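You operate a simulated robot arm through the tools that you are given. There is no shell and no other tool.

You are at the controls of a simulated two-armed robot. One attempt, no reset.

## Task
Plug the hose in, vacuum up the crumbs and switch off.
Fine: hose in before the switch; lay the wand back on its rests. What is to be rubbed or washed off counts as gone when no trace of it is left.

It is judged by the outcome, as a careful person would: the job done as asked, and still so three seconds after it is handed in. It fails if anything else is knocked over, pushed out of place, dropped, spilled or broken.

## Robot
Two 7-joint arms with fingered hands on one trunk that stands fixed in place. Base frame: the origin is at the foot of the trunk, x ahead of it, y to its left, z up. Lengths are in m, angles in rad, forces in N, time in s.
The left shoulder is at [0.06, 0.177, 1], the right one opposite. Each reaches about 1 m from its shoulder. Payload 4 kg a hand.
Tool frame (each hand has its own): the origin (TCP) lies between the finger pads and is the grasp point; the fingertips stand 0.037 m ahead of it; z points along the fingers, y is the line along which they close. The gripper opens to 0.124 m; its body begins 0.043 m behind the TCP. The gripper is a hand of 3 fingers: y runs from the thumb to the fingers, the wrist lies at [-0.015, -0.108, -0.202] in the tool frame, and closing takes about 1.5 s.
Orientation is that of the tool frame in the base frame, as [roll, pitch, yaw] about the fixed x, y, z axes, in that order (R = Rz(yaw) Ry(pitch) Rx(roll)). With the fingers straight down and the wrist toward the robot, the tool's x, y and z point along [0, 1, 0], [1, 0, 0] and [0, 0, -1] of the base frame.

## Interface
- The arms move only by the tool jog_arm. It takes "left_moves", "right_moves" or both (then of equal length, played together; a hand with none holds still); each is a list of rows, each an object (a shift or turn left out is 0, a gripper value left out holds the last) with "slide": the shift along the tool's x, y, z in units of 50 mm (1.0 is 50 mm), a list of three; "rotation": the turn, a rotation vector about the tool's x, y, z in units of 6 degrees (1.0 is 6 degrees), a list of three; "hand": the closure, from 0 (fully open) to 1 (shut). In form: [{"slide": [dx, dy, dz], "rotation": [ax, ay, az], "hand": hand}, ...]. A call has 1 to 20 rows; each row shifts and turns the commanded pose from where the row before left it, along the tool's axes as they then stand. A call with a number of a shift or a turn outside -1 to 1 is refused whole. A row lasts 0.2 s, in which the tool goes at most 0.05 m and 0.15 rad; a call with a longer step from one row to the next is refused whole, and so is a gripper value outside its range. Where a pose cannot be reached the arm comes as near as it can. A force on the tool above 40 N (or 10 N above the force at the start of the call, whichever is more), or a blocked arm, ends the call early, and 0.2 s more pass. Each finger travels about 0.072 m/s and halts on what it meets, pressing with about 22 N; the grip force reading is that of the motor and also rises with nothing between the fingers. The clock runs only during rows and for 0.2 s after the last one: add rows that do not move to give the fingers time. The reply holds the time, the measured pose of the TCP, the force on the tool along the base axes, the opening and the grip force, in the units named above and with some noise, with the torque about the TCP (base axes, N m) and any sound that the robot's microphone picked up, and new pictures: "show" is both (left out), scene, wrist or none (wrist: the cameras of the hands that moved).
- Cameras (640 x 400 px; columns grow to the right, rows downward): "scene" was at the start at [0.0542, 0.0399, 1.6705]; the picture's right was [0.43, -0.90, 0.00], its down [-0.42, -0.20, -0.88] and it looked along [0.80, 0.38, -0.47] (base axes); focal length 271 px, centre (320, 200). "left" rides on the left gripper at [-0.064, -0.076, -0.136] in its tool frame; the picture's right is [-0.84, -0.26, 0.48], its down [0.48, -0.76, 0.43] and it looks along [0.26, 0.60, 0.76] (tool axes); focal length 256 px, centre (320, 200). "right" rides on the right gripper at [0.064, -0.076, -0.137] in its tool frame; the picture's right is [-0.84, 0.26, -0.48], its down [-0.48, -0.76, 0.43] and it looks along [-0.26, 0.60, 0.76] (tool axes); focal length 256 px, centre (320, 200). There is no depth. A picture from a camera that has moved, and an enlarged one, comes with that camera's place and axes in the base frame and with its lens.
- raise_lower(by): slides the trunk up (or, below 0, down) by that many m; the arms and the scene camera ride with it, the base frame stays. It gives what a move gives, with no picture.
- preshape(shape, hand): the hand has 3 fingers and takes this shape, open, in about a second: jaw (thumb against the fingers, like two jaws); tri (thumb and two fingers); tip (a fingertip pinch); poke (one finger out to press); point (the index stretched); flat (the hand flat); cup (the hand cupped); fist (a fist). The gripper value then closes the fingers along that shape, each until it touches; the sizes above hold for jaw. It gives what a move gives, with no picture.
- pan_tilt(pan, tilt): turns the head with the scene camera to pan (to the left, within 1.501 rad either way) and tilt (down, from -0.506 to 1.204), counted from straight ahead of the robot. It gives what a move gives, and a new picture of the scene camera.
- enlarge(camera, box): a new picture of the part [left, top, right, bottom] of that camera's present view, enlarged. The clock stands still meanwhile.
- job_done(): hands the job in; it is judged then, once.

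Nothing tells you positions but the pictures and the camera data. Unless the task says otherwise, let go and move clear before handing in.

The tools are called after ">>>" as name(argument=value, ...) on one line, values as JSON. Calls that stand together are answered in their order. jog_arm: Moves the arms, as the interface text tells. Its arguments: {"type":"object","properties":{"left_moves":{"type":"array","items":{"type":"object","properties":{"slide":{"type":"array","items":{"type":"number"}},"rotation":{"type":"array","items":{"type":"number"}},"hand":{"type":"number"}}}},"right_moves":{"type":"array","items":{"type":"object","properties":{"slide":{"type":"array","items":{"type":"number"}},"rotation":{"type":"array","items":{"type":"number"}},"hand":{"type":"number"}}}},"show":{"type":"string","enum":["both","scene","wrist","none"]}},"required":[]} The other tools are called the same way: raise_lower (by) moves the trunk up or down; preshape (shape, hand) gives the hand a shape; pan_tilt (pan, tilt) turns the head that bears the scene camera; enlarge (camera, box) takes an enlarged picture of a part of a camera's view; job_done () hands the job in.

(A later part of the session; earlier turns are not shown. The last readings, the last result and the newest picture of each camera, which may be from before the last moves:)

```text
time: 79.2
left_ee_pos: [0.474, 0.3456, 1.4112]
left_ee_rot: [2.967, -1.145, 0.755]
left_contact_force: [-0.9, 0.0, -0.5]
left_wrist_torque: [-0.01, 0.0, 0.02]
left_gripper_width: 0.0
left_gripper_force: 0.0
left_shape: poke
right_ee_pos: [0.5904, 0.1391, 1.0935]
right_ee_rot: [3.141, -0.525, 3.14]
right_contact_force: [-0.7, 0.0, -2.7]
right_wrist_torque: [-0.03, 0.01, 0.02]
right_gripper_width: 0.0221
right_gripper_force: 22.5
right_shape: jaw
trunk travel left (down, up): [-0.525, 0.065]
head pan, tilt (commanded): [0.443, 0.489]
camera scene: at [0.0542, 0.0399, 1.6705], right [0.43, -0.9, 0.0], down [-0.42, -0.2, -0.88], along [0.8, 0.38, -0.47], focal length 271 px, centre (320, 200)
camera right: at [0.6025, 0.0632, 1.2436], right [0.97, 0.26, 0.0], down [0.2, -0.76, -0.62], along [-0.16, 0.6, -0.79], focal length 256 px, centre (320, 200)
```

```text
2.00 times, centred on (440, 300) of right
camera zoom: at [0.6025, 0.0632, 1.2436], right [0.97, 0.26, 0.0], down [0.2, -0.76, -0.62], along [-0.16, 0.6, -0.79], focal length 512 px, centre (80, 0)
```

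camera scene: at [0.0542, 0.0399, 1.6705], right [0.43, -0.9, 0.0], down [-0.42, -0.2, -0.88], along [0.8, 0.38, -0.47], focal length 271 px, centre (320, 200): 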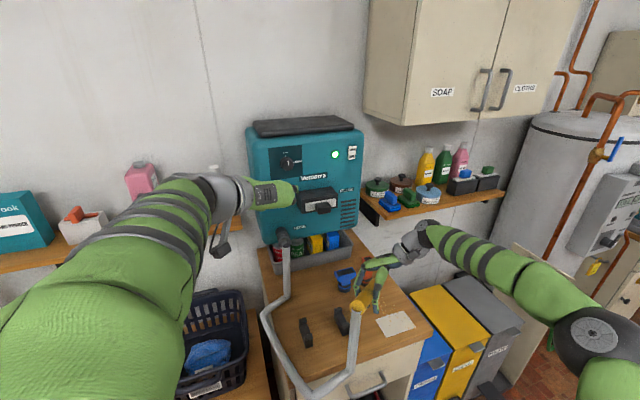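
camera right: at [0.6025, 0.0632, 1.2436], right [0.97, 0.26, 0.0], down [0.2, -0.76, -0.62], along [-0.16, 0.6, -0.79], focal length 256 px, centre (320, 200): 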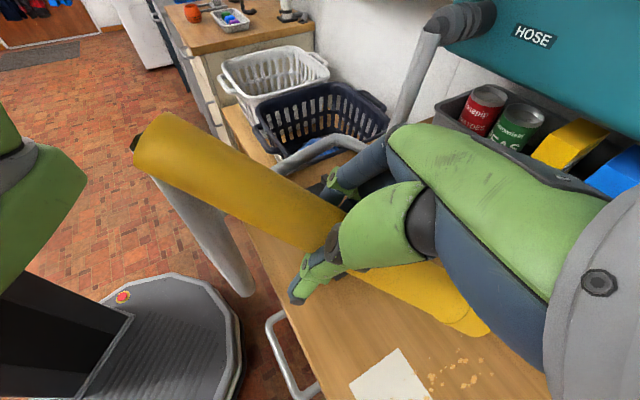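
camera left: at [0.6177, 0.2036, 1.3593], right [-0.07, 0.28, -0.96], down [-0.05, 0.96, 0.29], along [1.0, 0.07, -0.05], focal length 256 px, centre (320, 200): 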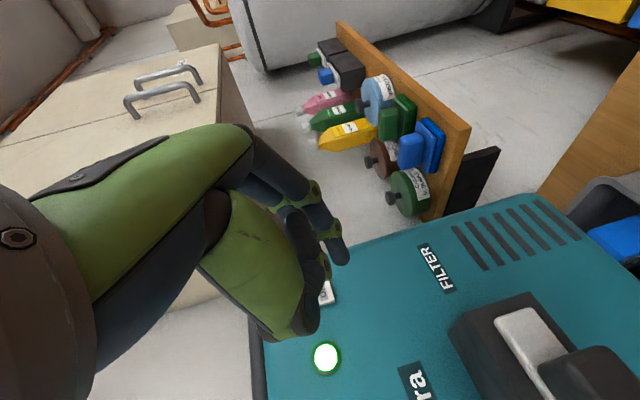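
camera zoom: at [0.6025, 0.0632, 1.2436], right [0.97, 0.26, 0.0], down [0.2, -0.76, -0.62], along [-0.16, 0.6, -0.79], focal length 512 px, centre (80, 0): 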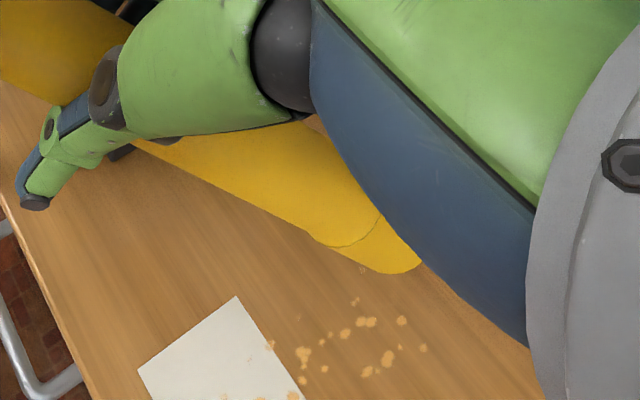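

The mouth is at about (0.717, 0.147, 1.02). I'll lower it over the near edge of the crumb patch, keeping it about 1–2 cm above the bench, and see if suction takes them.

>>> jog_arm(right_moves=[{"slide": [-0.294, -0.233, 0.469]}, {"slide": [-0.294, -0.233, 0.469]}, {"slide": [-0.294, -0.233, 0.469]}, {}], show="none")

>>> enlarge(camera="scene", box=[330, 250, 450, 340])

>>> enlarge(camera="right", box=[360, 240, 600, 400])

```text
time: 80.2
left_ee_pos: [0.4751, 0.3465, 1.4103]
left_ee_rot: [2.967, -1.147, 0.755]
left_contact_force: [-0.2, 0.0, -0.7]
left_wrist_torque: [0.01, 0.03, -0.02]
left_gripper_width: 0.0
left_gripper_force: 0.1
left_shape: poke
right_ee_pos: [0.5936, 0.1046, 1.0092]
right_ee_rot: [-3.139, -0.523, 3.138]
right_contact_force: [-1.2, 0.3, -1.7]
right_wrist_torque: [-0.04, 0.03, 0.03]
right_gripper_width: 0.0217
right_gripper_force: 22.1
right_shape: jaw
trunk travel left (down, up): [-0.525, 0.065]
head pan, tilt (commanded): [0.443, 0.489]
```

```text
4.44 times, centred on (390, 295) of scene
camera zoom: at [0.0542, 0.0402, 1.6705], right [0.43, -0.9, 0.0], down [-0.42, -0.2, -0.88], along [0.8, 0.38, -0.47], focal length 1204 px, centre (9, -222)
```

zoom: 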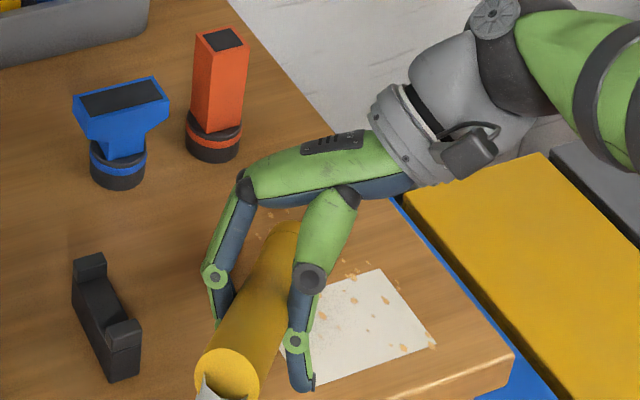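

```text
2.50 times, centred on (480, 320) of right
camera zoom: at [0.6053, 0.0284, 1.1598], right [0.97, 0.26, 0.0], down [0.2, -0.76, -0.62], along [-0.16, 0.6, -0.79], focal length 640 px, centre (-80, -100)
```

zoom: 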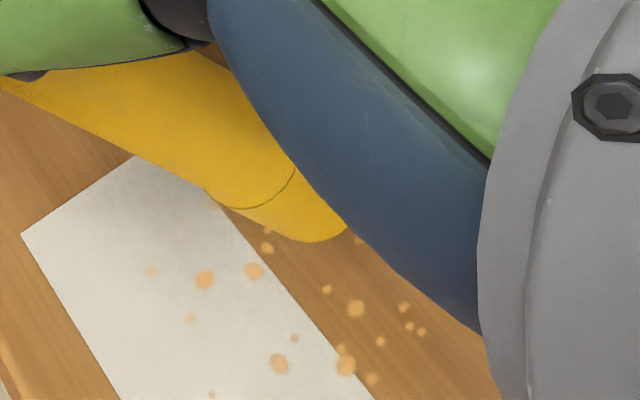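

>>> jog_arm(right_moves=[{"slide": [-0.09, 0, 0.156]}, {}, {"slide": [-0.173, 0, -0.1]}, {"slide": [-0.173, 0, -0.1]}, {"slide": [-0.173, 0, -0.1]}, {}], show="none")

>>> enlarge(camera="scene", box=[330, 250, 450, 340])

>>> enlarge(camera="right", box=[360, 240, 600, 400])

```text
time: 81.6
left_ee_pos: [0.4734, 0.3459, 1.4099]
left_ee_rot: [2.965, -1.145, 0.755]
left_contact_force: [-0.7, 0.2, 1.0]
left_wrist_torque: [0.0, -0.01, -0.03]
left_gripper_width: 0.0
left_gripper_force: 0.1
left_shape: poke
right_ee_pos: [0.6228, 0.1039, 1.0003]
right_ee_rot: [3.141, -0.523, 3.14]
right_contact_force: [-0.8, 0.4, -1.9]
right_wrist_torque: [0.02, 0.0, 0.0]
right_gripper_width: 0.0221
right_gripper_force: 21.5
right_shape: jaw
trunk travel left (down, up): [-0.525, 0.065]
head pan, tilt (commanded): [0.443, 0.489]
```

```text
4.44 times, centred on (390, 295) of scene
camera zoom: at [0.0543, 0.0399, 1.6705], right [0.43, -0.9, 0.0], down [-0.42, -0.2, -0.88], along [0.8, 0.38, -0.47], focal length 1204 px, centre (9, -222)
```

zoom: 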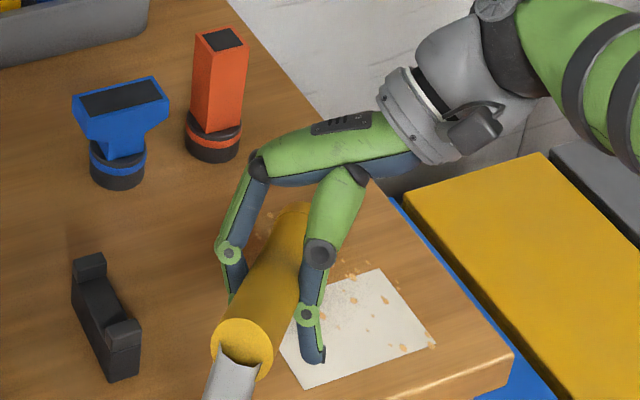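

```text
2.50 times, centred on (480, 320) of right
camera zoom: at [0.6349, 0.0272, 1.1508], right [0.97, 0.25, 0.0], down [0.2, -0.76, -0.62], along [-0.16, 0.6, -0.79], focal length 640 px, centre (-80, -100)
```

zoom: 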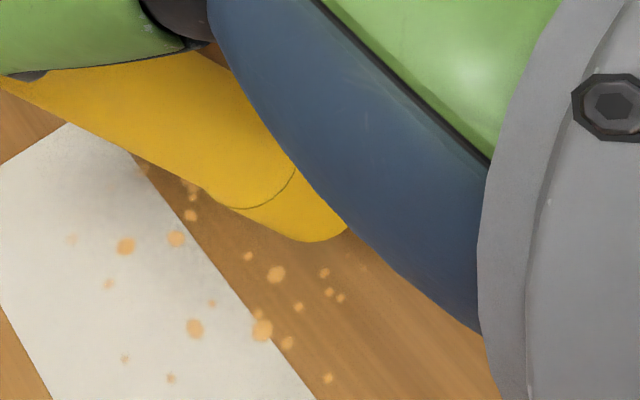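

The crumbs close to the mouth were not taken at this shallow angle and height. I'll lift, swing the wand back to point along the bench, and tilt it steeper (60°) so the mouth faces down onto the crumbs.

>>> jog_arm(right_moves=[{"slide": [0.4, 0, -0.693]}, {"slide": [0.4, 0, -0.693]}, {"rotation": [-0.469, 0, 0.812]}, {"rotation": [-0.469, 0, 0.812]}, {"rotation": [-0.469, 0, 0.812]}, {"rotation": [-0.469, 0, 0.812]}, {"rotation": [-0.469, 0, 0.812]}, {"rotation": [-0.469, 0, 0.812]}, {"rotation": [-0.469, 0, 0.812]}, {"rotation": [-0.469, 0, 0.812]}, {"rotation": [0, 1, 0]}, {"rotation": [0, 1, 0]}, {"rotation": [0, 1, 0]}, {"rotation": [0, 1, 0]}, {"rotation": [0, 1, 0]}, {}], show="both")

>>> enlarge(camera="scene", box=[330, 250, 450, 340])

```text
time: 85.0
left_ee_pos: [0.4753, 0.3467, 1.4107]
left_ee_rot: [2.972, -1.146, 0.75]
left_contact_force: [0.1, -0.3, -0.5]
left_wrist_torque: [-0.03, 0.02, -0.02]
left_gripper_width: 0.0
left_gripper_force: 0.2
left_shape: poke
right_ee_pos: [0.6225, 0.1044, 1.0814]
right_ee_rot: [-3.139, -1.05, 2.352]
right_contact_force: [0.1, 0.0, -2.4]
right_wrist_torque: [-0.03, 0.03, 0.0]
right_gripper_width: 0.0217
right_gripper_force: 21.5
right_shape: jaw
trunk travel left (down, up): [-0.525, 0.065]
head pan, tilt (commanded): [0.443, 0.489]
camera scene: at [0.0542, 0.0401, 1.6705], right [0.43, -0.9, 0.0], down [-0.42, -0.2, -0.88], along [0.8, 0.38, -0.47], focal length 271 px, centre (320, 200)
camera right: at [0.629, -0.0107, 1.2046], right [0.77, -0.41, -0.49], down [-0.63, -0.44, -0.64], along [0.05, 0.8, -0.6], focal length 256 px, centre (320, 200)
```

scene: 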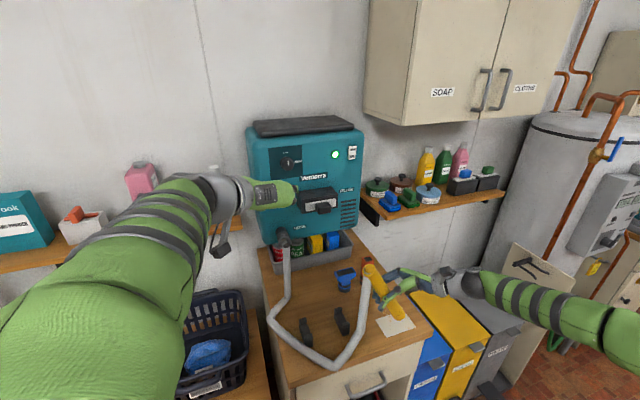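
right: 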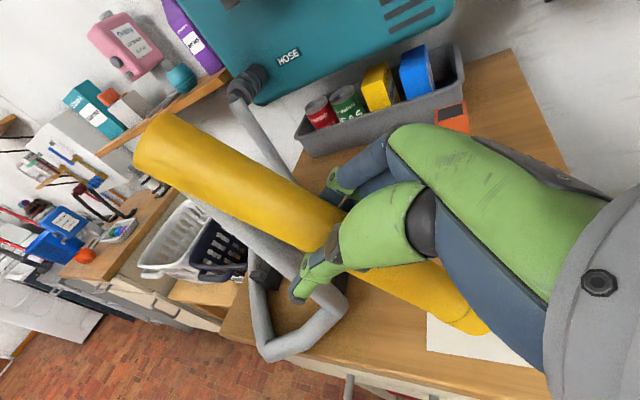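

```text
4.44 times, centred on (390, 295) of scene
camera zoom: at [0.0542, 0.0401, 1.6705], right [0.43, -0.9, 0.0], down [-0.42, -0.2, -0.88], along [0.8, 0.38, -0.47], focal length 1204 px, centre (9, -222)
```

zoom: 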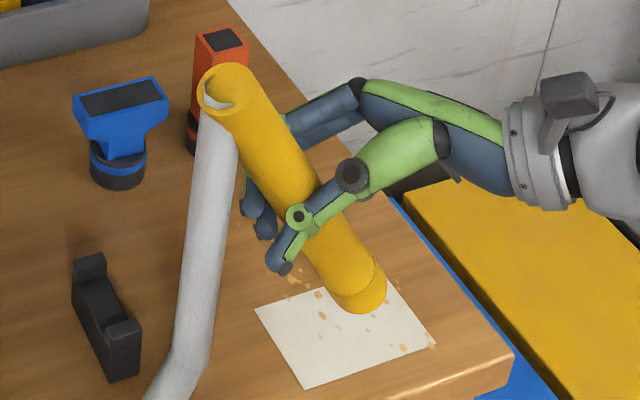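

>>> jog_arm(right_moves=[{"slide": [0, 0.364, 0]}, {"slide": [-0.325, 0, 0.198]}, {"slide": [-0.325, 0, 0.198]}, {}, {}], show="none")

>>> enlarge(camera="scene", box=[370, 270, 434, 318])

```text
time: 86.2
left_ee_pos: [0.4744, 0.3459, 1.4105]
left_ee_rot: [2.966, -1.145, 0.756]
left_contact_force: [-0.4, 0.0, 0.9]
left_wrist_torque: [0.0, 0.03, 0.01]
left_gripper_width: 0.0001
left_gripper_force: 0.0
left_shape: poke
right_ee_pos: [0.6344, 0.1182, 1.0421]
right_ee_rot: [3.138, -1.047, 2.358]
right_contact_force: [-0.9, -0.2, -2.5]
right_wrist_torque: [0.01, 0.0, -0.01]
right_gripper_width: 0.0216
right_gripper_force: 21.6
right_shape: jaw
trunk travel left (down, up): [-0.525, 0.065]
head pan, tilt (commanded): [0.443, 0.489]
```

```text
8.33 times, centred on (402, 294) of scene
camera zoom: at [0.0545, 0.0399, 1.6705], right [0.43, -0.9, 0.0], down [-0.42, -0.2, -0.88], along [0.8, 0.38, -0.47], focal length 2257 px, centre (-363, -583)
```

zoom: 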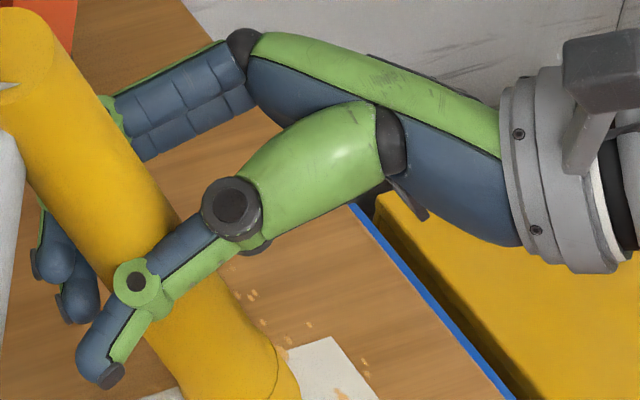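

>>> enlarge(camera="scene", box=[370, 290, 440, 345])

>>> enlarge(camera="right", box=[380, 240, 560, 400])

```text
7.27 times, centred on (405, 318) of scene
camera zoom: at [0.0545, 0.0399, 1.6705], right [0.43, -0.9, 0.0], down [-0.42, -0.2, -0.88], along [0.8, 0.38, -0.47], focal length 1970 px, centre (-298, -654)
```

zoom: 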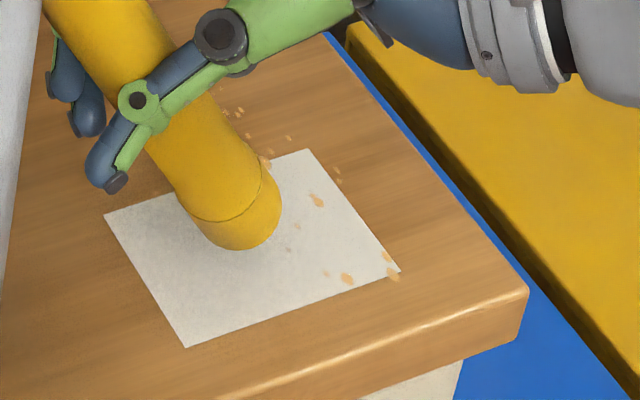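

```text
2.50 times, centred on (470, 320) of right
camera zoom: at [0.6404, 0.0028, 1.1663], right [0.77, -0.41, -0.48], down [-0.63, -0.44, -0.64], along [0.05, 0.8, -0.6], focal length 640 px, centre (-55, -100)
```

zoom: 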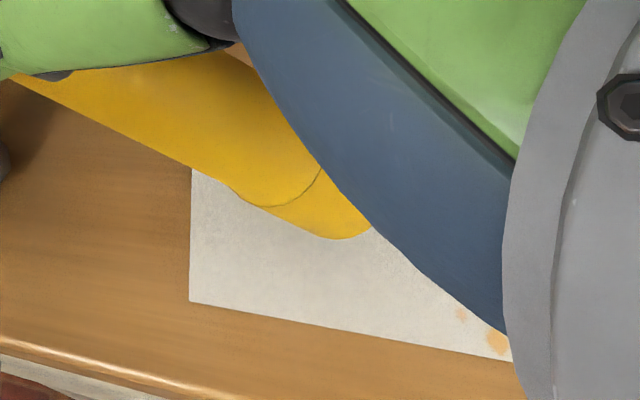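

Crumbs near the mouth have vanished, so suction works with the mouth facing down and close. Now I'll sweep the patch systematically.

>>> jog_arm(right_moves=[{"slide": [0, 0.36, 0]}, {"slide": [0, 0.36, 0]}, {"slide": [0, 0.36, 0]}, {"slide": [0, 0.36, 0]}, {"slide": [0, 0.36, 0]}, {"slide": [0.18, 0, 0.312]}, {"slide": [0, -0.36, 0]}, {"slide": [0, -0.36, 0]}, {"slide": [0, -0.36, 0]}, {"slide": [0, -0.36, 0]}, {"slide": [0, -0.36, 0]}, {}], show="none")

>>> enlarge(camera="scene", box=[360, 270, 450, 340])

```text
time: 88.8
left_ee_pos: [0.4737, 0.3447, 1.4107]
left_ee_rot: [2.967, -1.146, 0.756]
left_contact_force: [0.1, -0.6, -0.4]
left_wrist_torque: [0.02, -0.02, -0.02]
left_gripper_width: 0.0
left_gripper_force: 0.1
left_shape: poke
right_ee_pos: [0.6222, 0.1301, 1.0432]
right_ee_rot: [-3.138, -1.048, 2.351]
right_contact_force: [-0.5, 0.1, -2.6]
right_wrist_torque: [-0.01, 0.03, 0.0]
right_gripper_width: 0.0216
right_gripper_force: 22.4
right_shape: jaw
trunk travel left (down, up): [-0.525, 0.065]
head pan, tilt (commanded): [0.443, 0.489]
```

```text
5.71 times, centred on (405, 305) of scene
camera zoom: at [0.0546, 0.0402, 1.6705], right [0.43, -0.9, 0.0], down [-0.42, -0.2, -0.88], along [0.8, 0.38, -0.47], focal length 1548 px, centre (-166, -400)
```

zoom: 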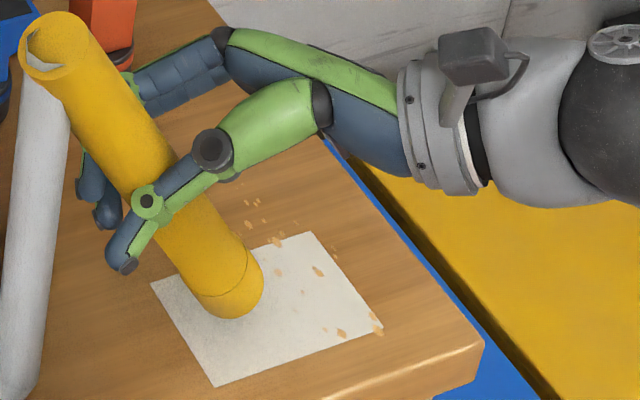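

>>> jog_arm(right_moves=[{"slide": [-0.185, 0, -0.32]}, {"slide": [-0.185, 0, -0.32]}, {"slide": [0, -0.2, 0]}, {"slide": [0, 0.36, 0]}, {"slide": [0, 0.36, 0]}, {"slide": [0, 0.36, 0]}, {"slide": [0, 0.36, 0]}, {"slide": [0, 0.36, 0]}, {"slide": [0, 0.36, 0]}, {}], show="none")

>>> enlarge(camera="scene", box=[350, 250, 450, 340])

```text
time: 91.0
left_ee_pos: [0.4745, 0.3446, 1.4114]
left_ee_rot: [2.971, -1.146, 0.751]
left_contact_force: [0.7, -0.5, 0.4]
left_wrist_torque: [0.03, 0.01, 0.03]
left_gripper_width: 0.0003
left_gripper_force: 0.1
left_shape: poke
right_ee_pos: [0.7172, 0.1725, 1.0434]
right_ee_rot: [3.141, -1.046, 2.354]
right_contact_force: [0.2, 0.5, -1.3]
right_wrist_torque: [-0.01, 0.02, 0.0]
right_gripper_width: 0.0212
right_gripper_force: 21.9
right_shape: jaw
trunk travel left (down, up): [-0.525, 0.065]
head pan, tilt (commanded): [0.443, 0.489]
```

```text
4.44 times, centred on (400, 295) of scene
camera zoom: at [0.0544, 0.0397, 1.6705], right [0.43, -0.9, 0.0], down [-0.42, -0.2, -0.88], along [0.8, 0.38, -0.47], focal length 1204 px, centre (-36, -222)
```

zoom: 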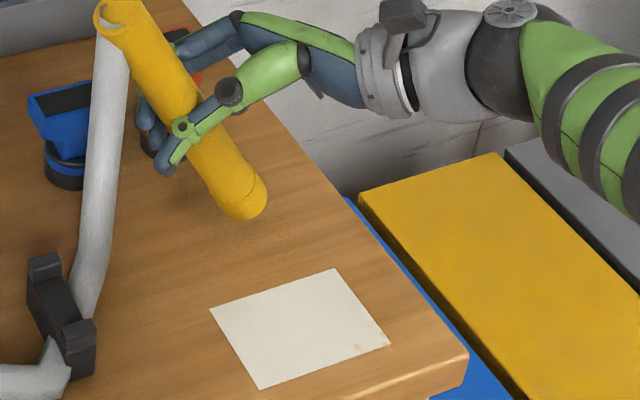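

Most of the crumbs are gone and the paper hasn't moved. A close look for what remains.

>>> enlarge(camera="scene", box=[370, 270, 450, 340])

>>> enlarge(camera="scene", box=[385, 295, 440, 335])

>>> enlarge(camera="right", box=[380, 240, 560, 400])

```text
5.71 times, centred on (410, 305) of scene
camera zoom: at [0.0544, 0.0397, 1.6705], right [0.43, -0.9, 0.0], down [-0.42, -0.2, -0.88], along [0.8, 0.38, -0.47], focal length 1548 px, centre (-194, -400)
```

zoom: 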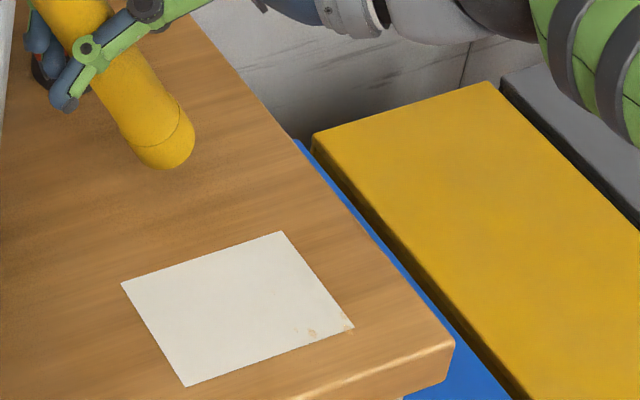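

```text
10.00 times, centred on (412, 315) of scene
camera zoom: at [0.0544, 0.0397, 1.6705], right [0.43, -0.9, 0.0], down [-0.42, -0.2, -0.88], along [0.8, 0.38, -0.47], focal length 2708 px, centre (-605, -950)
```

zoom: 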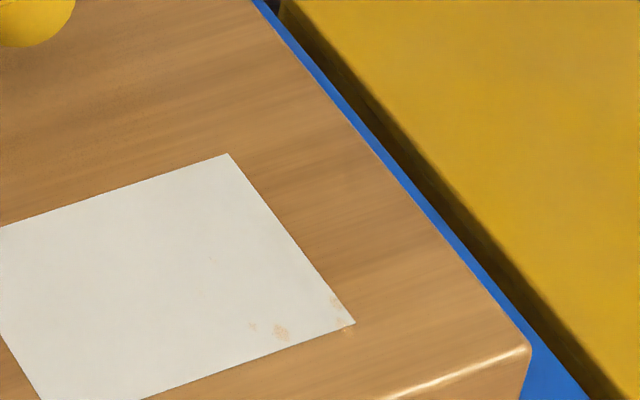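

```text
2.50 times, centred on (470, 320) of right
camera zoom: at [0.7235, 0.0586, 1.1664], right [0.77, -0.41, -0.48], down [-0.63, -0.44, -0.64], along [0.05, 0.8, -0.6], focal length 640 px, centre (-55, -100)
```

zoom: 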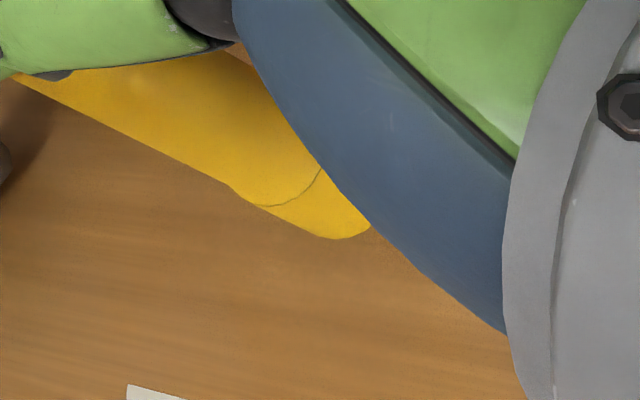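

>>> jog_arm(right_moves=[{"slide": [0, 0.16, 0]}, {}, {"slide": [0.16, 0, 0.277]}, {"slide": [0.16, 0, 0.277]}, {}, {"slide": [0.16, 0, 0.277]}, {}, {"slide": [0, -0.36, 0]}, {"slide": [-0.16, 0, -0.277]}, {"slide": [-0.16, 0, -0.277]}, {"slide": [-0.16, 0, -0.277]}, {"slide": [-0.16, 0, -0.277]}, {}], show="none")

>>> enlarge(camera="scene", box=[350, 260, 440, 330])

```text
time: 93.8
left_ee_pos: [0.4744, 0.345, 1.4107]
left_ee_rot: [2.969, -1.148, 0.754]
left_contact_force: [-0.2, 0.4, -1.0]
left_wrist_torque: [-0.03, 0.01, 0.01]
left_gripper_width: 0.0001
left_gripper_force: 0.0
left_shape: poke
right_ee_pos: [0.7232, 0.1529, 1.0429]
right_ee_rot: [3.139, -1.048, 2.354]
right_contact_force: [0.0, -0.6, -1.3]
right_wrist_torque: [-0.06, 0.03, -0.02]
right_gripper_width: 0.0216
right_gripper_force: 22.3
right_shape: jaw
trunk travel left (down, up): [-0.525, 0.065]
head pan, tilt (commanded): [0.443, 0.489]
```

```text
5.71 times, centred on (395, 295) of scene
camera zoom: at [0.0544, 0.0401, 1.6705], right [0.43, -0.9, 0.0], down [-0.42, -0.2, -0.88], along [0.8, 0.38, -0.47], focal length 1548 px, centre (-109, -343)
```

zoom: 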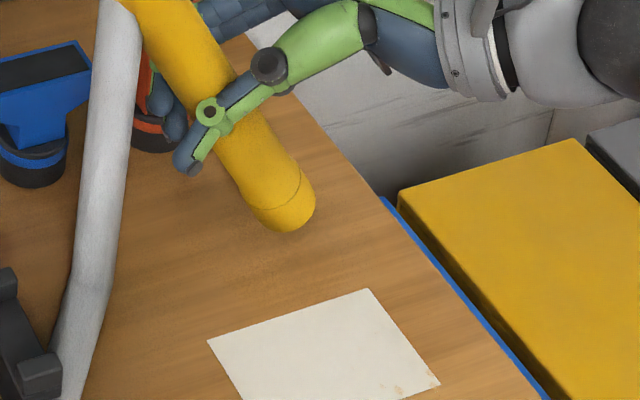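

>>> jog_arm(right_moves=[{"slide": [0, -0.38, 0]}, {"slide": [0, -0.38, 0]}, {"slide": [0, -0.38, 0]}, {"slide": [0, -0.38, 0]}, {"slide": [0, -0.38, 0]}, {"slide": [0, -0.38, 0]}, {}, {"slide": [-0.16, 0, -0.277]}, {"slide": [0, -0.16, 0]}, {}, {"slide": [-0.05, 0, -0.087]}, {"slide": [0, 0.2, 0]}, {"slide": [0, 0.3, 0]}, {"slide": [0.15, 0, 0.26]}, {"slide": [0.1, -0.36, 0.173]}, {"slide": [0, -0.1, 0]}, {}], show="none")

>>> enlarge(camera="scene", box=[350, 260, 450, 340])

```text
time: 97.4
left_ee_pos: [0.4737, 0.3455, 1.4104]
left_ee_rot: [2.966, -1.144, 0.756]
left_contact_force: [-0.4, -1.0, -0.8]
left_wrist_torque: [-0.03, 0.0, -0.05]
left_gripper_width: 0.0001
left_gripper_force: 0.0
left_shape: poke
right_ee_pos: [0.6347, 0.0728, 1.0438]
right_ee_rot: [3.141, -1.047, 2.355]
right_contact_force: [0.2, 0.3, -2.0]
right_wrist_torque: [-0.01, 0.02, 0.0]
right_gripper_width: 0.0217
right_gripper_force: 21.7
right_shape: jaw
trunk travel left (down, up): [-0.525, 0.065]
head pan, tilt (commanded): [0.443, 0.489]
```

```text
5.00 times, centred on (400, 300) of scene
camera zoom: at [0.0544, 0.0399, 1.6705], right [0.43, -0.9, 0.0], down [-0.42, -0.2, -0.88], along [0.8, 0.38, -0.47], focal length 1354 px, centre (-80, -300)
```

zoom: 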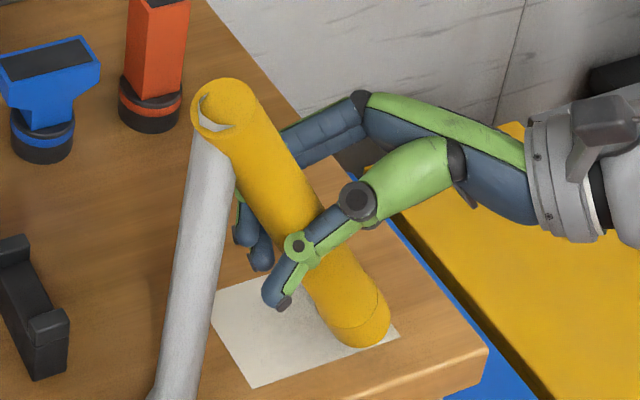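

>>> jog_arm(right_moves=[{"slide": [0.577, 0, -0.333]}, {"slide": [0.577, 0, -0.333]}, {"slide": [0.577, 0, -0.333]}, {"slide": [0.577, 0, -0.333]}, {}], show="none")

>>> enlarge(camera="scene", box=[370, 275, 440, 330])

>>> enlarge(camera="scene", box=[330, 250, 450, 340])

>>> enlarge(camera="right", box=[240, 200, 560, 400])

```text
time: 98.6
left_ee_pos: [0.4747, 0.3455, 1.4109]
left_ee_rot: [2.966, -1.146, 0.756]
left_contact_force: [0.1, -0.3, 0.1]
left_wrist_torque: [-0.02, -0.01, 0.04]
left_gripper_width: 0.0
left_gripper_force: 0.0
left_shape: poke
right_ee_pos: [0.6343, 0.0714, 1.175]
right_ee_rot: [-3.141, -1.046, 2.354]
right_contact_force: [0.2, 0.0, -1.2]
right_wrist_torque: [-0.02, 0.03, 0.01]
right_gripper_width: 0.0215
right_gripper_force: 22.1
right_shape: jaw
trunk travel left (down, up): [-0.525, 0.065]
head pan, tilt (commanded): [0.443, 0.489]
```

```text
7.27 times, centred on (405, 302) of scene
camera zoom: at [0.0547, 0.0398, 1.6705], right [0.43, -0.9, 0.0], down [-0.42, -0.2, -0.88], along [0.8, 0.38, -0.47], focal length 1970 px, centre (-298, -546)
```

zoom: 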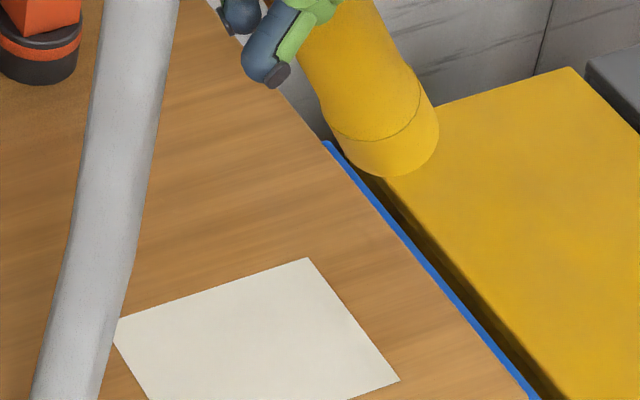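

```text
4.44 times, centred on (390, 295) of scene
camera zoom: at [0.0547, 0.0398, 1.6705], right [0.43, -0.9, 0.0], down [-0.42, -0.2, -0.88], along [0.8, 0.38, -0.47], focal length 1204 px, centre (9, -222)
```

zoom: 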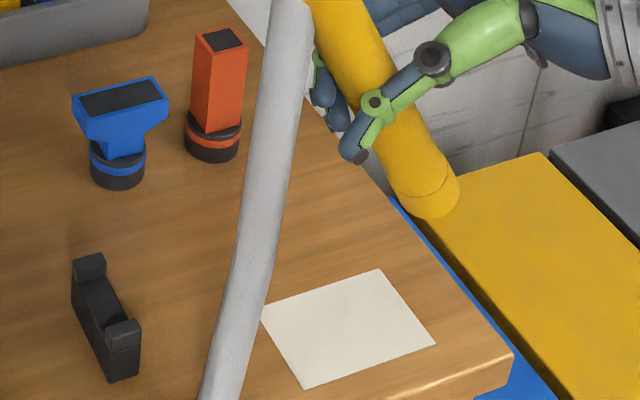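

```text
2.00 times, centred on (400, 300) of right
camera zoom: at [0.6407, -0.0416, 1.2996], right [0.77, -0.41, -0.48], down [-0.63, -0.44, -0.64], along [0.05, 0.8, -0.6], focal length 512 px, centre (160, 0)
```

zoom: 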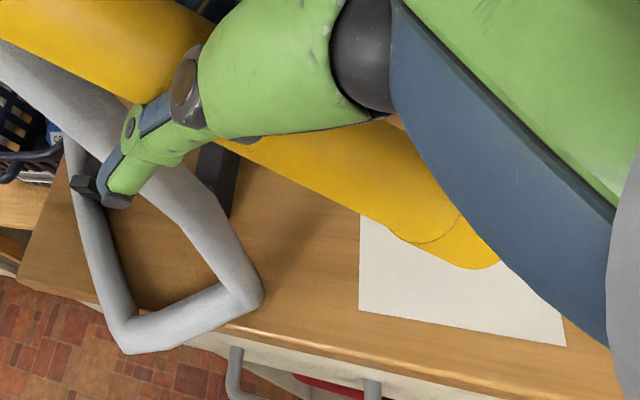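

The bench and paper look clean and the paper is still in place, though the hose hides a strip. I'll level the wand, move it back toward the rests, and check that strip on the way.

>>> jog_arm(right_moves=[{"rotation": [0, -1, 0]}, {"rotation": [0, -1, 0]}, {"rotation": [0, -1, 0]}, {"rotation": [0, -1, 0]}, {"rotation": [0, -1, 0]}, {"rotation": [0, -1, 0]}, {"rotation": [0, -1, 0]}, {"rotation": [0, -1, 0]}, {"rotation": [0, -1, 0]}, {"rotation": [0, -1, 0]}, {}], show="none")

>>> enlarge(camera="scene", box=[270, 250, 450, 360])

>>> enlarge(camera="right", box=[0, 0, 640, 400])

```text
time: 101.0
left_ee_pos: [0.4751, 0.3454, 1.4103]
left_ee_rot: [2.968, -1.146, 0.755]
left_contact_force: [-0.1, 0.1, 1.2]
left_wrist_torque: [0.01, 0.0, 0.02]
left_gripper_width: 0.0
left_gripper_force: 0.1
left_shape: poke
right_ee_pos: [0.635, 0.0715, 1.1756]
right_ee_rot: [-3.141, 0.0, 2.354]
right_contact_force: [0.1, -0.4, -2.4]
right_wrist_torque: [-0.02, 0.04, 0.03]
right_gripper_width: 0.0215
right_gripper_force: 21.8
right_shape: jaw
trunk travel left (down, up): [-0.525, 0.065]
head pan, tilt (commanded): [0.443, 0.489]
```

```text
3.56 times, centred on (360, 305) of scene
camera zoom: at [0.0547, 0.0396, 1.6705], right [0.43, -0.9, 0.0], down [-0.42, -0.2, -0.88], along [0.8, 0.38, -0.47], focal length 963 px, centre (178, -173)
```

zoom: 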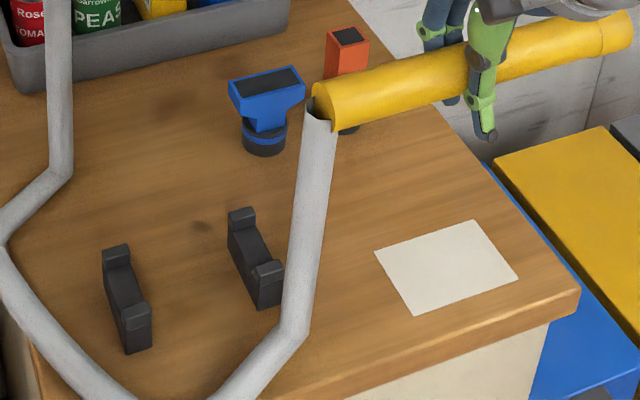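

```text
1.00 times, centred on (320, 200) of right (not enlarged: the box is as wide or as high as the picture)
camera zoom: at [0.5347, 0.064, 1.3122], right [0.77, -0.41, 0.48], down [-0.2, -0.88, -0.43], along [0.6, 0.24, -0.76], focal length 256 px, centre (320, 200)
```

zoom: 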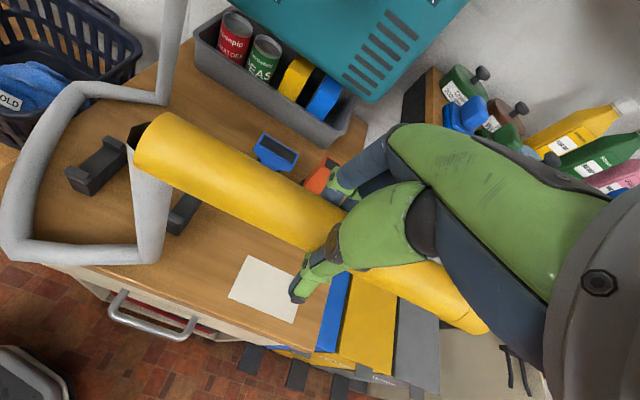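

>>> enlarge(camera="scene", box=[360, 280, 410, 318])

>>> enlarge(camera="scene", box=[370, 305, 424, 340])

>>> enlarge(camera="scene", box=[290, 300, 360, 356])

>>> enlarge(camera="right", box=[50, 120, 250, 270])

```text
10.53 times, centred on (385, 299) of scene
camera zoom: at [0.0547, 0.0396, 1.6705], right [0.43, -0.9, 0.0], down [-0.42, -0.2, -0.88], along [0.8, 0.38, -0.47], focal length 2851 px, centre (-364, -842)
```

zoom: 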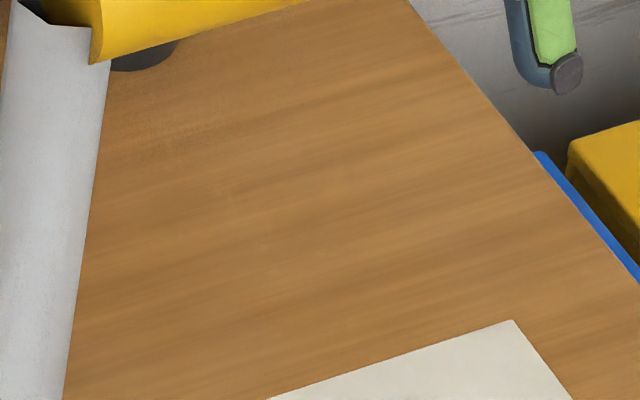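

```text
11.43 times, centred on (397, 322) of scene
camera zoom: at [0.0547, 0.0396, 1.6705], right [0.43, -0.9, 0.0], down [-0.42, -0.2, -0.88], along [0.8, 0.38, -0.47], focal length 3095 px, centre (-560, -1200)
```

zoom: 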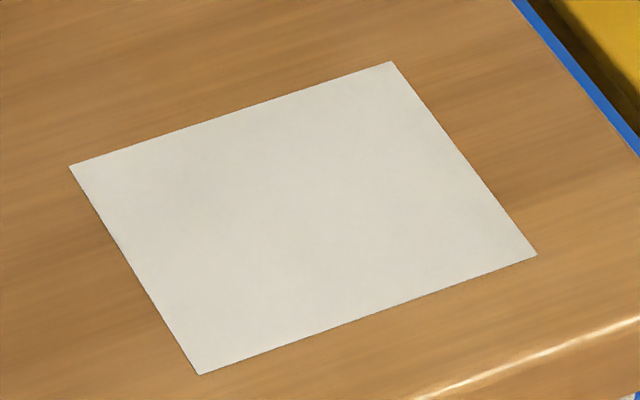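

```text
7.14 times, centred on (325, 328) of scene
camera zoom: at [0.0547, 0.0396, 1.6705], right [0.43, -0.9, 0.0], down [-0.42, -0.2, -0.88], along [0.8, 0.38, -0.47], focal length 1934 px, centre (284, -714)
```

zoom: 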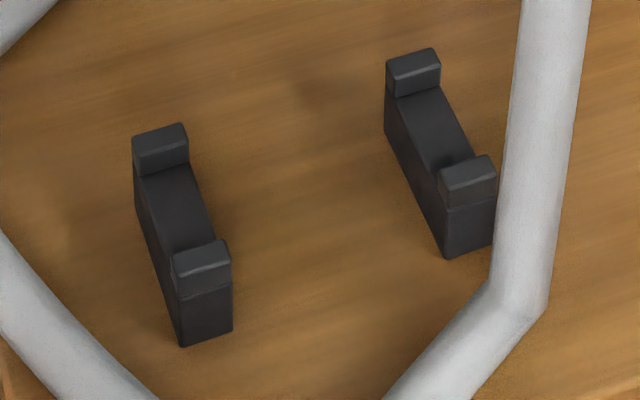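

```text
2.67 times, centred on (150, 195) of right
camera zoom: at [0.5347, 0.064, 1.3122], right [0.77, -0.41, 0.48], down [-0.2, -0.88, -0.43], along [0.6, 0.24, -0.76], focal length 683 px, centre (773, 213)
```

zoom: 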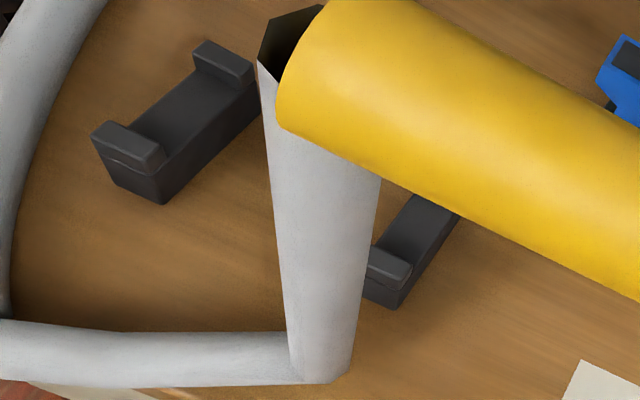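

>>> enlarge(camera="scene", box=[366, 284, 394, 302])

>>> enlarge(camera="scene", box=[386, 288, 414, 306])

>>> enlarge(camera="scene", box=[372, 300, 400, 318])

>>> enlarge(camera="scene", box=[396, 304, 424, 328])

```text
16.00 times, centred on (380, 293) of scene
camera zoom: at [0.0547, 0.0396, 1.6705], right [0.43, -0.9, 0.0], down [-0.42, -0.2, -0.88], along [0.8, 0.38, -0.47], focal length 4333 px, centre (-640, -1288)
```

zoom: 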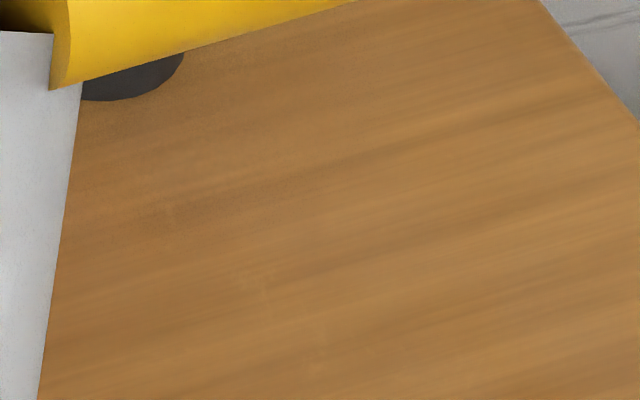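

```text
16.00 times, centred on (400, 297) of scene
camera zoom: at [0.0547, 0.0396, 1.6705], right [0.43, -0.9, 0.0], down [-0.42, -0.2, -0.88], along [0.8, 0.38, -0.47], focal length 4333 px, centre (-960, -1352)
```

zoom: 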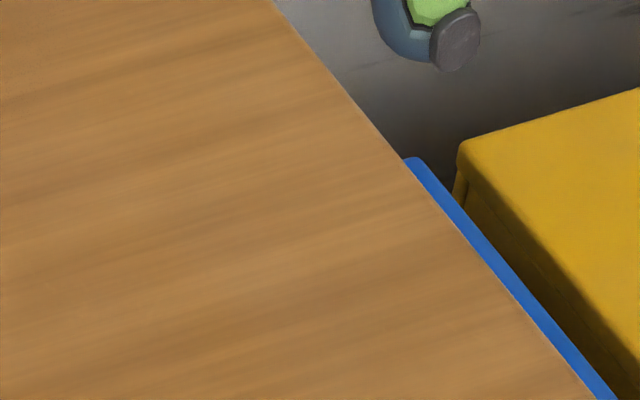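

```text
16.00 times, centred on (386, 309) of scene
camera zoom: at [0.0547, 0.0396, 1.6705], right [0.43, -0.9, 0.0], down [-0.42, -0.2, -0.88], along [0.8, 0.38, -0.47], focal length 4333 px, centre (-736, -1544)
```

zoom: 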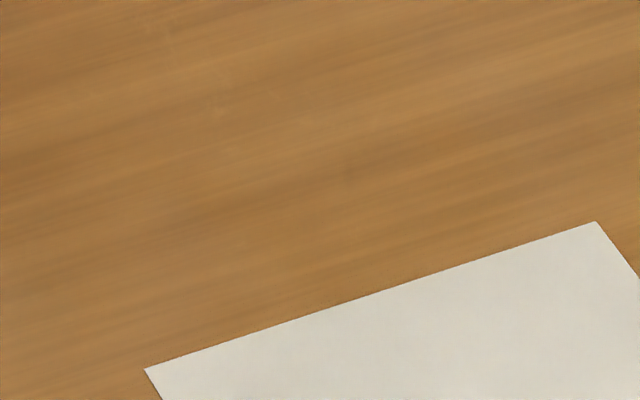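

```text
16.00 times, centred on (410, 316) of scene
camera zoom: at [0.0547, 0.0396, 1.6705], right [0.43, -0.9, 0.0], down [-0.42, -0.2, -0.88], along [0.8, 0.38, -0.47], focal length 4333 px, centre (-1120, -1656)
```

zoom: 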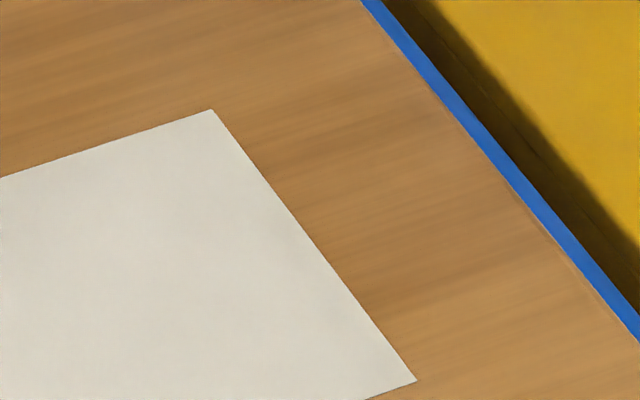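

I think I see very faint specks near the far-left edge of the swept area. To be thorough, I'll go back over that strip slowly before putting the wand away.

>>> jog_arm(right_moves=[{"rotation": [0, 1, 0]}, {"rotation": [0, 1, 0]}, {"rotation": [0, 1, 0]}, {"rotation": [0, 1, 0]}, {"rotation": [0, 1, 0]}, {"rotation": [0, 1, 0]}, {"rotation": [0, 1, 0]}, {"rotation": [0, 1, 0]}, {"rotation": [0, 1, 0]}, {"rotation": [0, 1, 0]}, {"slide": [-0.265, 0.616, 0.549]}, {"slide": [-0.265, 0.616, 0.549]}, {"slide": [-0.265, 0.616, 0.549]}, {"slide": [-0.498, 0, 0.288]}, {"slide": [-0.52, 0, 0.3]}, {}], show="none")

>>> enlarge(camera="scene", box=[330, 250, 430, 325])

```text
time: 104.4
left_ee_pos: [0.4746, 0.3458, 1.4094]
left_ee_rot: [2.965, -1.146, 0.756]
left_contact_force: [0.2, -0.5, 0.3]
left_wrist_torque: [0.0, -0.01, 0.01]
left_gripper_width: 0.0
left_gripper_force: 0.0
left_shape: poke
right_ee_pos: [0.6623, 0.1756, 1.0421]
right_ee_rot: [3.139, -1.047, 2.357]
right_contact_force: [0.1, 0.2, -2.1]
right_wrist_torque: [-0.02, 0.03, 0.01]
right_gripper_width: 0.0211
right_gripper_force: 22.1
right_shape: jaw
trunk travel left (down, up): [-0.525, 0.065]
head pan, tilt (commanded): [0.443, 0.489]
```

```text
5.33 times, centred on (380, 288) of scene
camera zoom: at [0.0542, 0.0399, 1.6705], right [0.43, -0.9, 0.0], down [-0.42, -0.2, -0.88], along [0.8, 0.38, -0.47], focal length 1444 px, centre (0, -267)
```

zoom: 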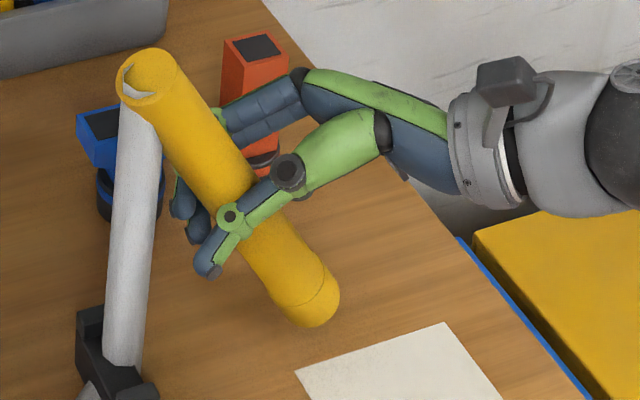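

>>> jog_arm(right_moves=[{"slide": [0, 0.3, 0]}, {"slide": [0, 0.3, 0]}, {"slide": [0, 0.3, 0]}, {"slide": [0, 0.3, 0]}, {}], show="none")

>>> enlarge(camera="scene", box=[330, 250, 430, 325])

>>> enlarge(camera="right", box=[0, 0, 640, 400])

```text
time: 105.6
left_ee_pos: [0.475, 0.3442, 1.4104]
left_ee_rot: [2.966, -1.146, 0.756]
left_contact_force: [-0.8, 0.3, -0.1]
left_wrist_torque: [-0.02, 0.01, 0.0]
left_gripper_width: 0.0002
left_gripper_force: 0.0
left_shape: poke
right_ee_pos: [0.7078, 0.2174, 1.0434]
right_ee_rot: [3.139, -1.048, 2.356]
right_contact_force: [0.5, -0.5, -3.1]
right_wrist_torque: [0.02, 0.06, -0.02]
right_gripper_width: 0.0211
right_gripper_force: 22.1
right_shape: jaw
trunk travel left (down, up): [-0.525, 0.065]
head pan, tilt (commanded): [0.443, 0.489]
```

```text
5.33 times, centred on (380, 288) of scene
camera zoom: at [0.0544, 0.0398, 1.6705], right [0.43, -0.9, 0.0], down [-0.42, -0.2, -0.88], along [0.8, 0.38, -0.47], focal length 1444 px, centre (0, -267)
```

zoom: 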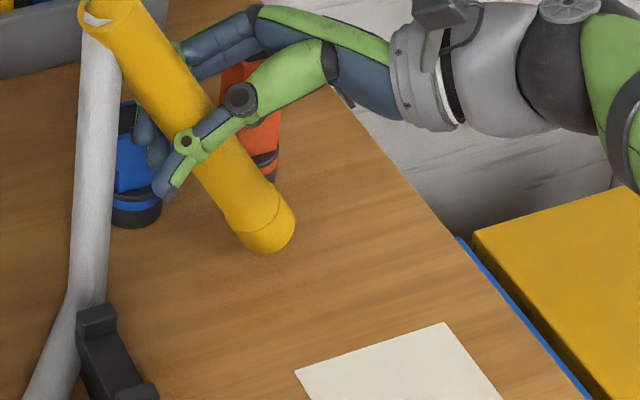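

```text
1.00 times, centred on (320, 200) of right (not enlarged: the box is as wide or as high as the picture)
camera zoom: at [0.7127, 0.1019, 1.1664], right [0.77, -0.41, -0.48], down [-0.63, -0.44, -0.64], along [0.05, 0.8, -0.6], focal length 256 px, centre (320, 200)
```

zoom: 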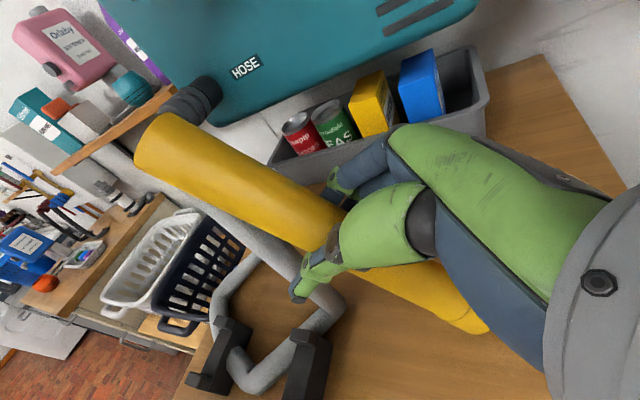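

>>> jog_arm(right_moves=[{"slide": [-0.15, 0, -0.26]}, {}, {"slide": [0, -0.3, 0]}, {"slide": [0, -0.3, 0]}, {"slide": [0, -0.3, 0]}, {"slide": [0, -0.3, 0]}, {"slide": [-0.15, 0, -0.26]}, {"slide": [0, 0.3, 0]}, {"slide": [0, 0.3, 0]}, {"slide": [0, 0.3, 0]}, {"slide": [0, 0.3, 0]}, {"slide": [-0.15, 0, -0.26]}, {}, {"slide": [0, -0.3, 0]}, {"slide": [0, -0.3, 0]}, {"slide": [0, -0.3, 0]}, {"slide": [0, -0.3, 0]}, {}], show="none")

>>> enlarge(camera="scene", box=[330, 250, 430, 325])

```text
time: 109.4
left_ee_pos: [0.4742, 0.3438, 1.4103]
left_ee_rot: [2.969, -1.148, 0.755]
left_contact_force: [0.0, 0.3, -0.3]
left_wrist_torque: [-0.01, -0.01, 0.04]
left_gripper_width: 0.0001
left_gripper_force: 0.0
left_shape: poke
right_ee_pos: [0.6941, 0.1431, 1.0426]
right_ee_rot: [3.14, -1.047, 2.355]
right_contact_force: [0.5, -0.9, -2.2]
right_wrist_torque: [-0.02, 0.02, -0.03]
right_gripper_width: 0.0212
right_gripper_force: 22.3
right_shape: jaw
trunk travel left (down, up): [-0.525, 0.065]
head pan, tilt (commanded): [0.443, 0.489]
```

```text
5.33 times, centred on (380, 288) of scene
camera zoom: at [0.0546, 0.0402, 1.6705], right [0.43, -0.9, 0.0], down [-0.42, -0.2, -0.88], along [0.8, 0.38, -0.47], focal length 1444 px, centre (0, -267)
```

zoom: 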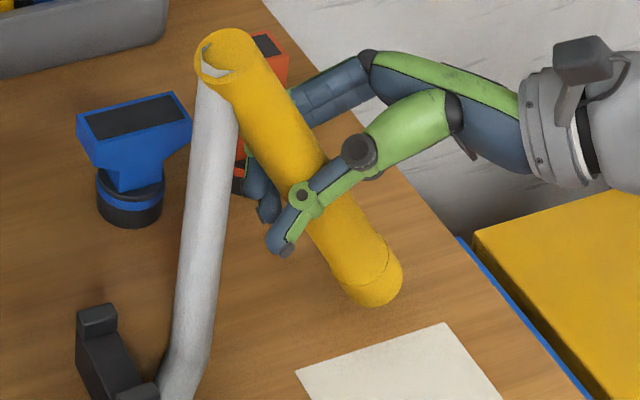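

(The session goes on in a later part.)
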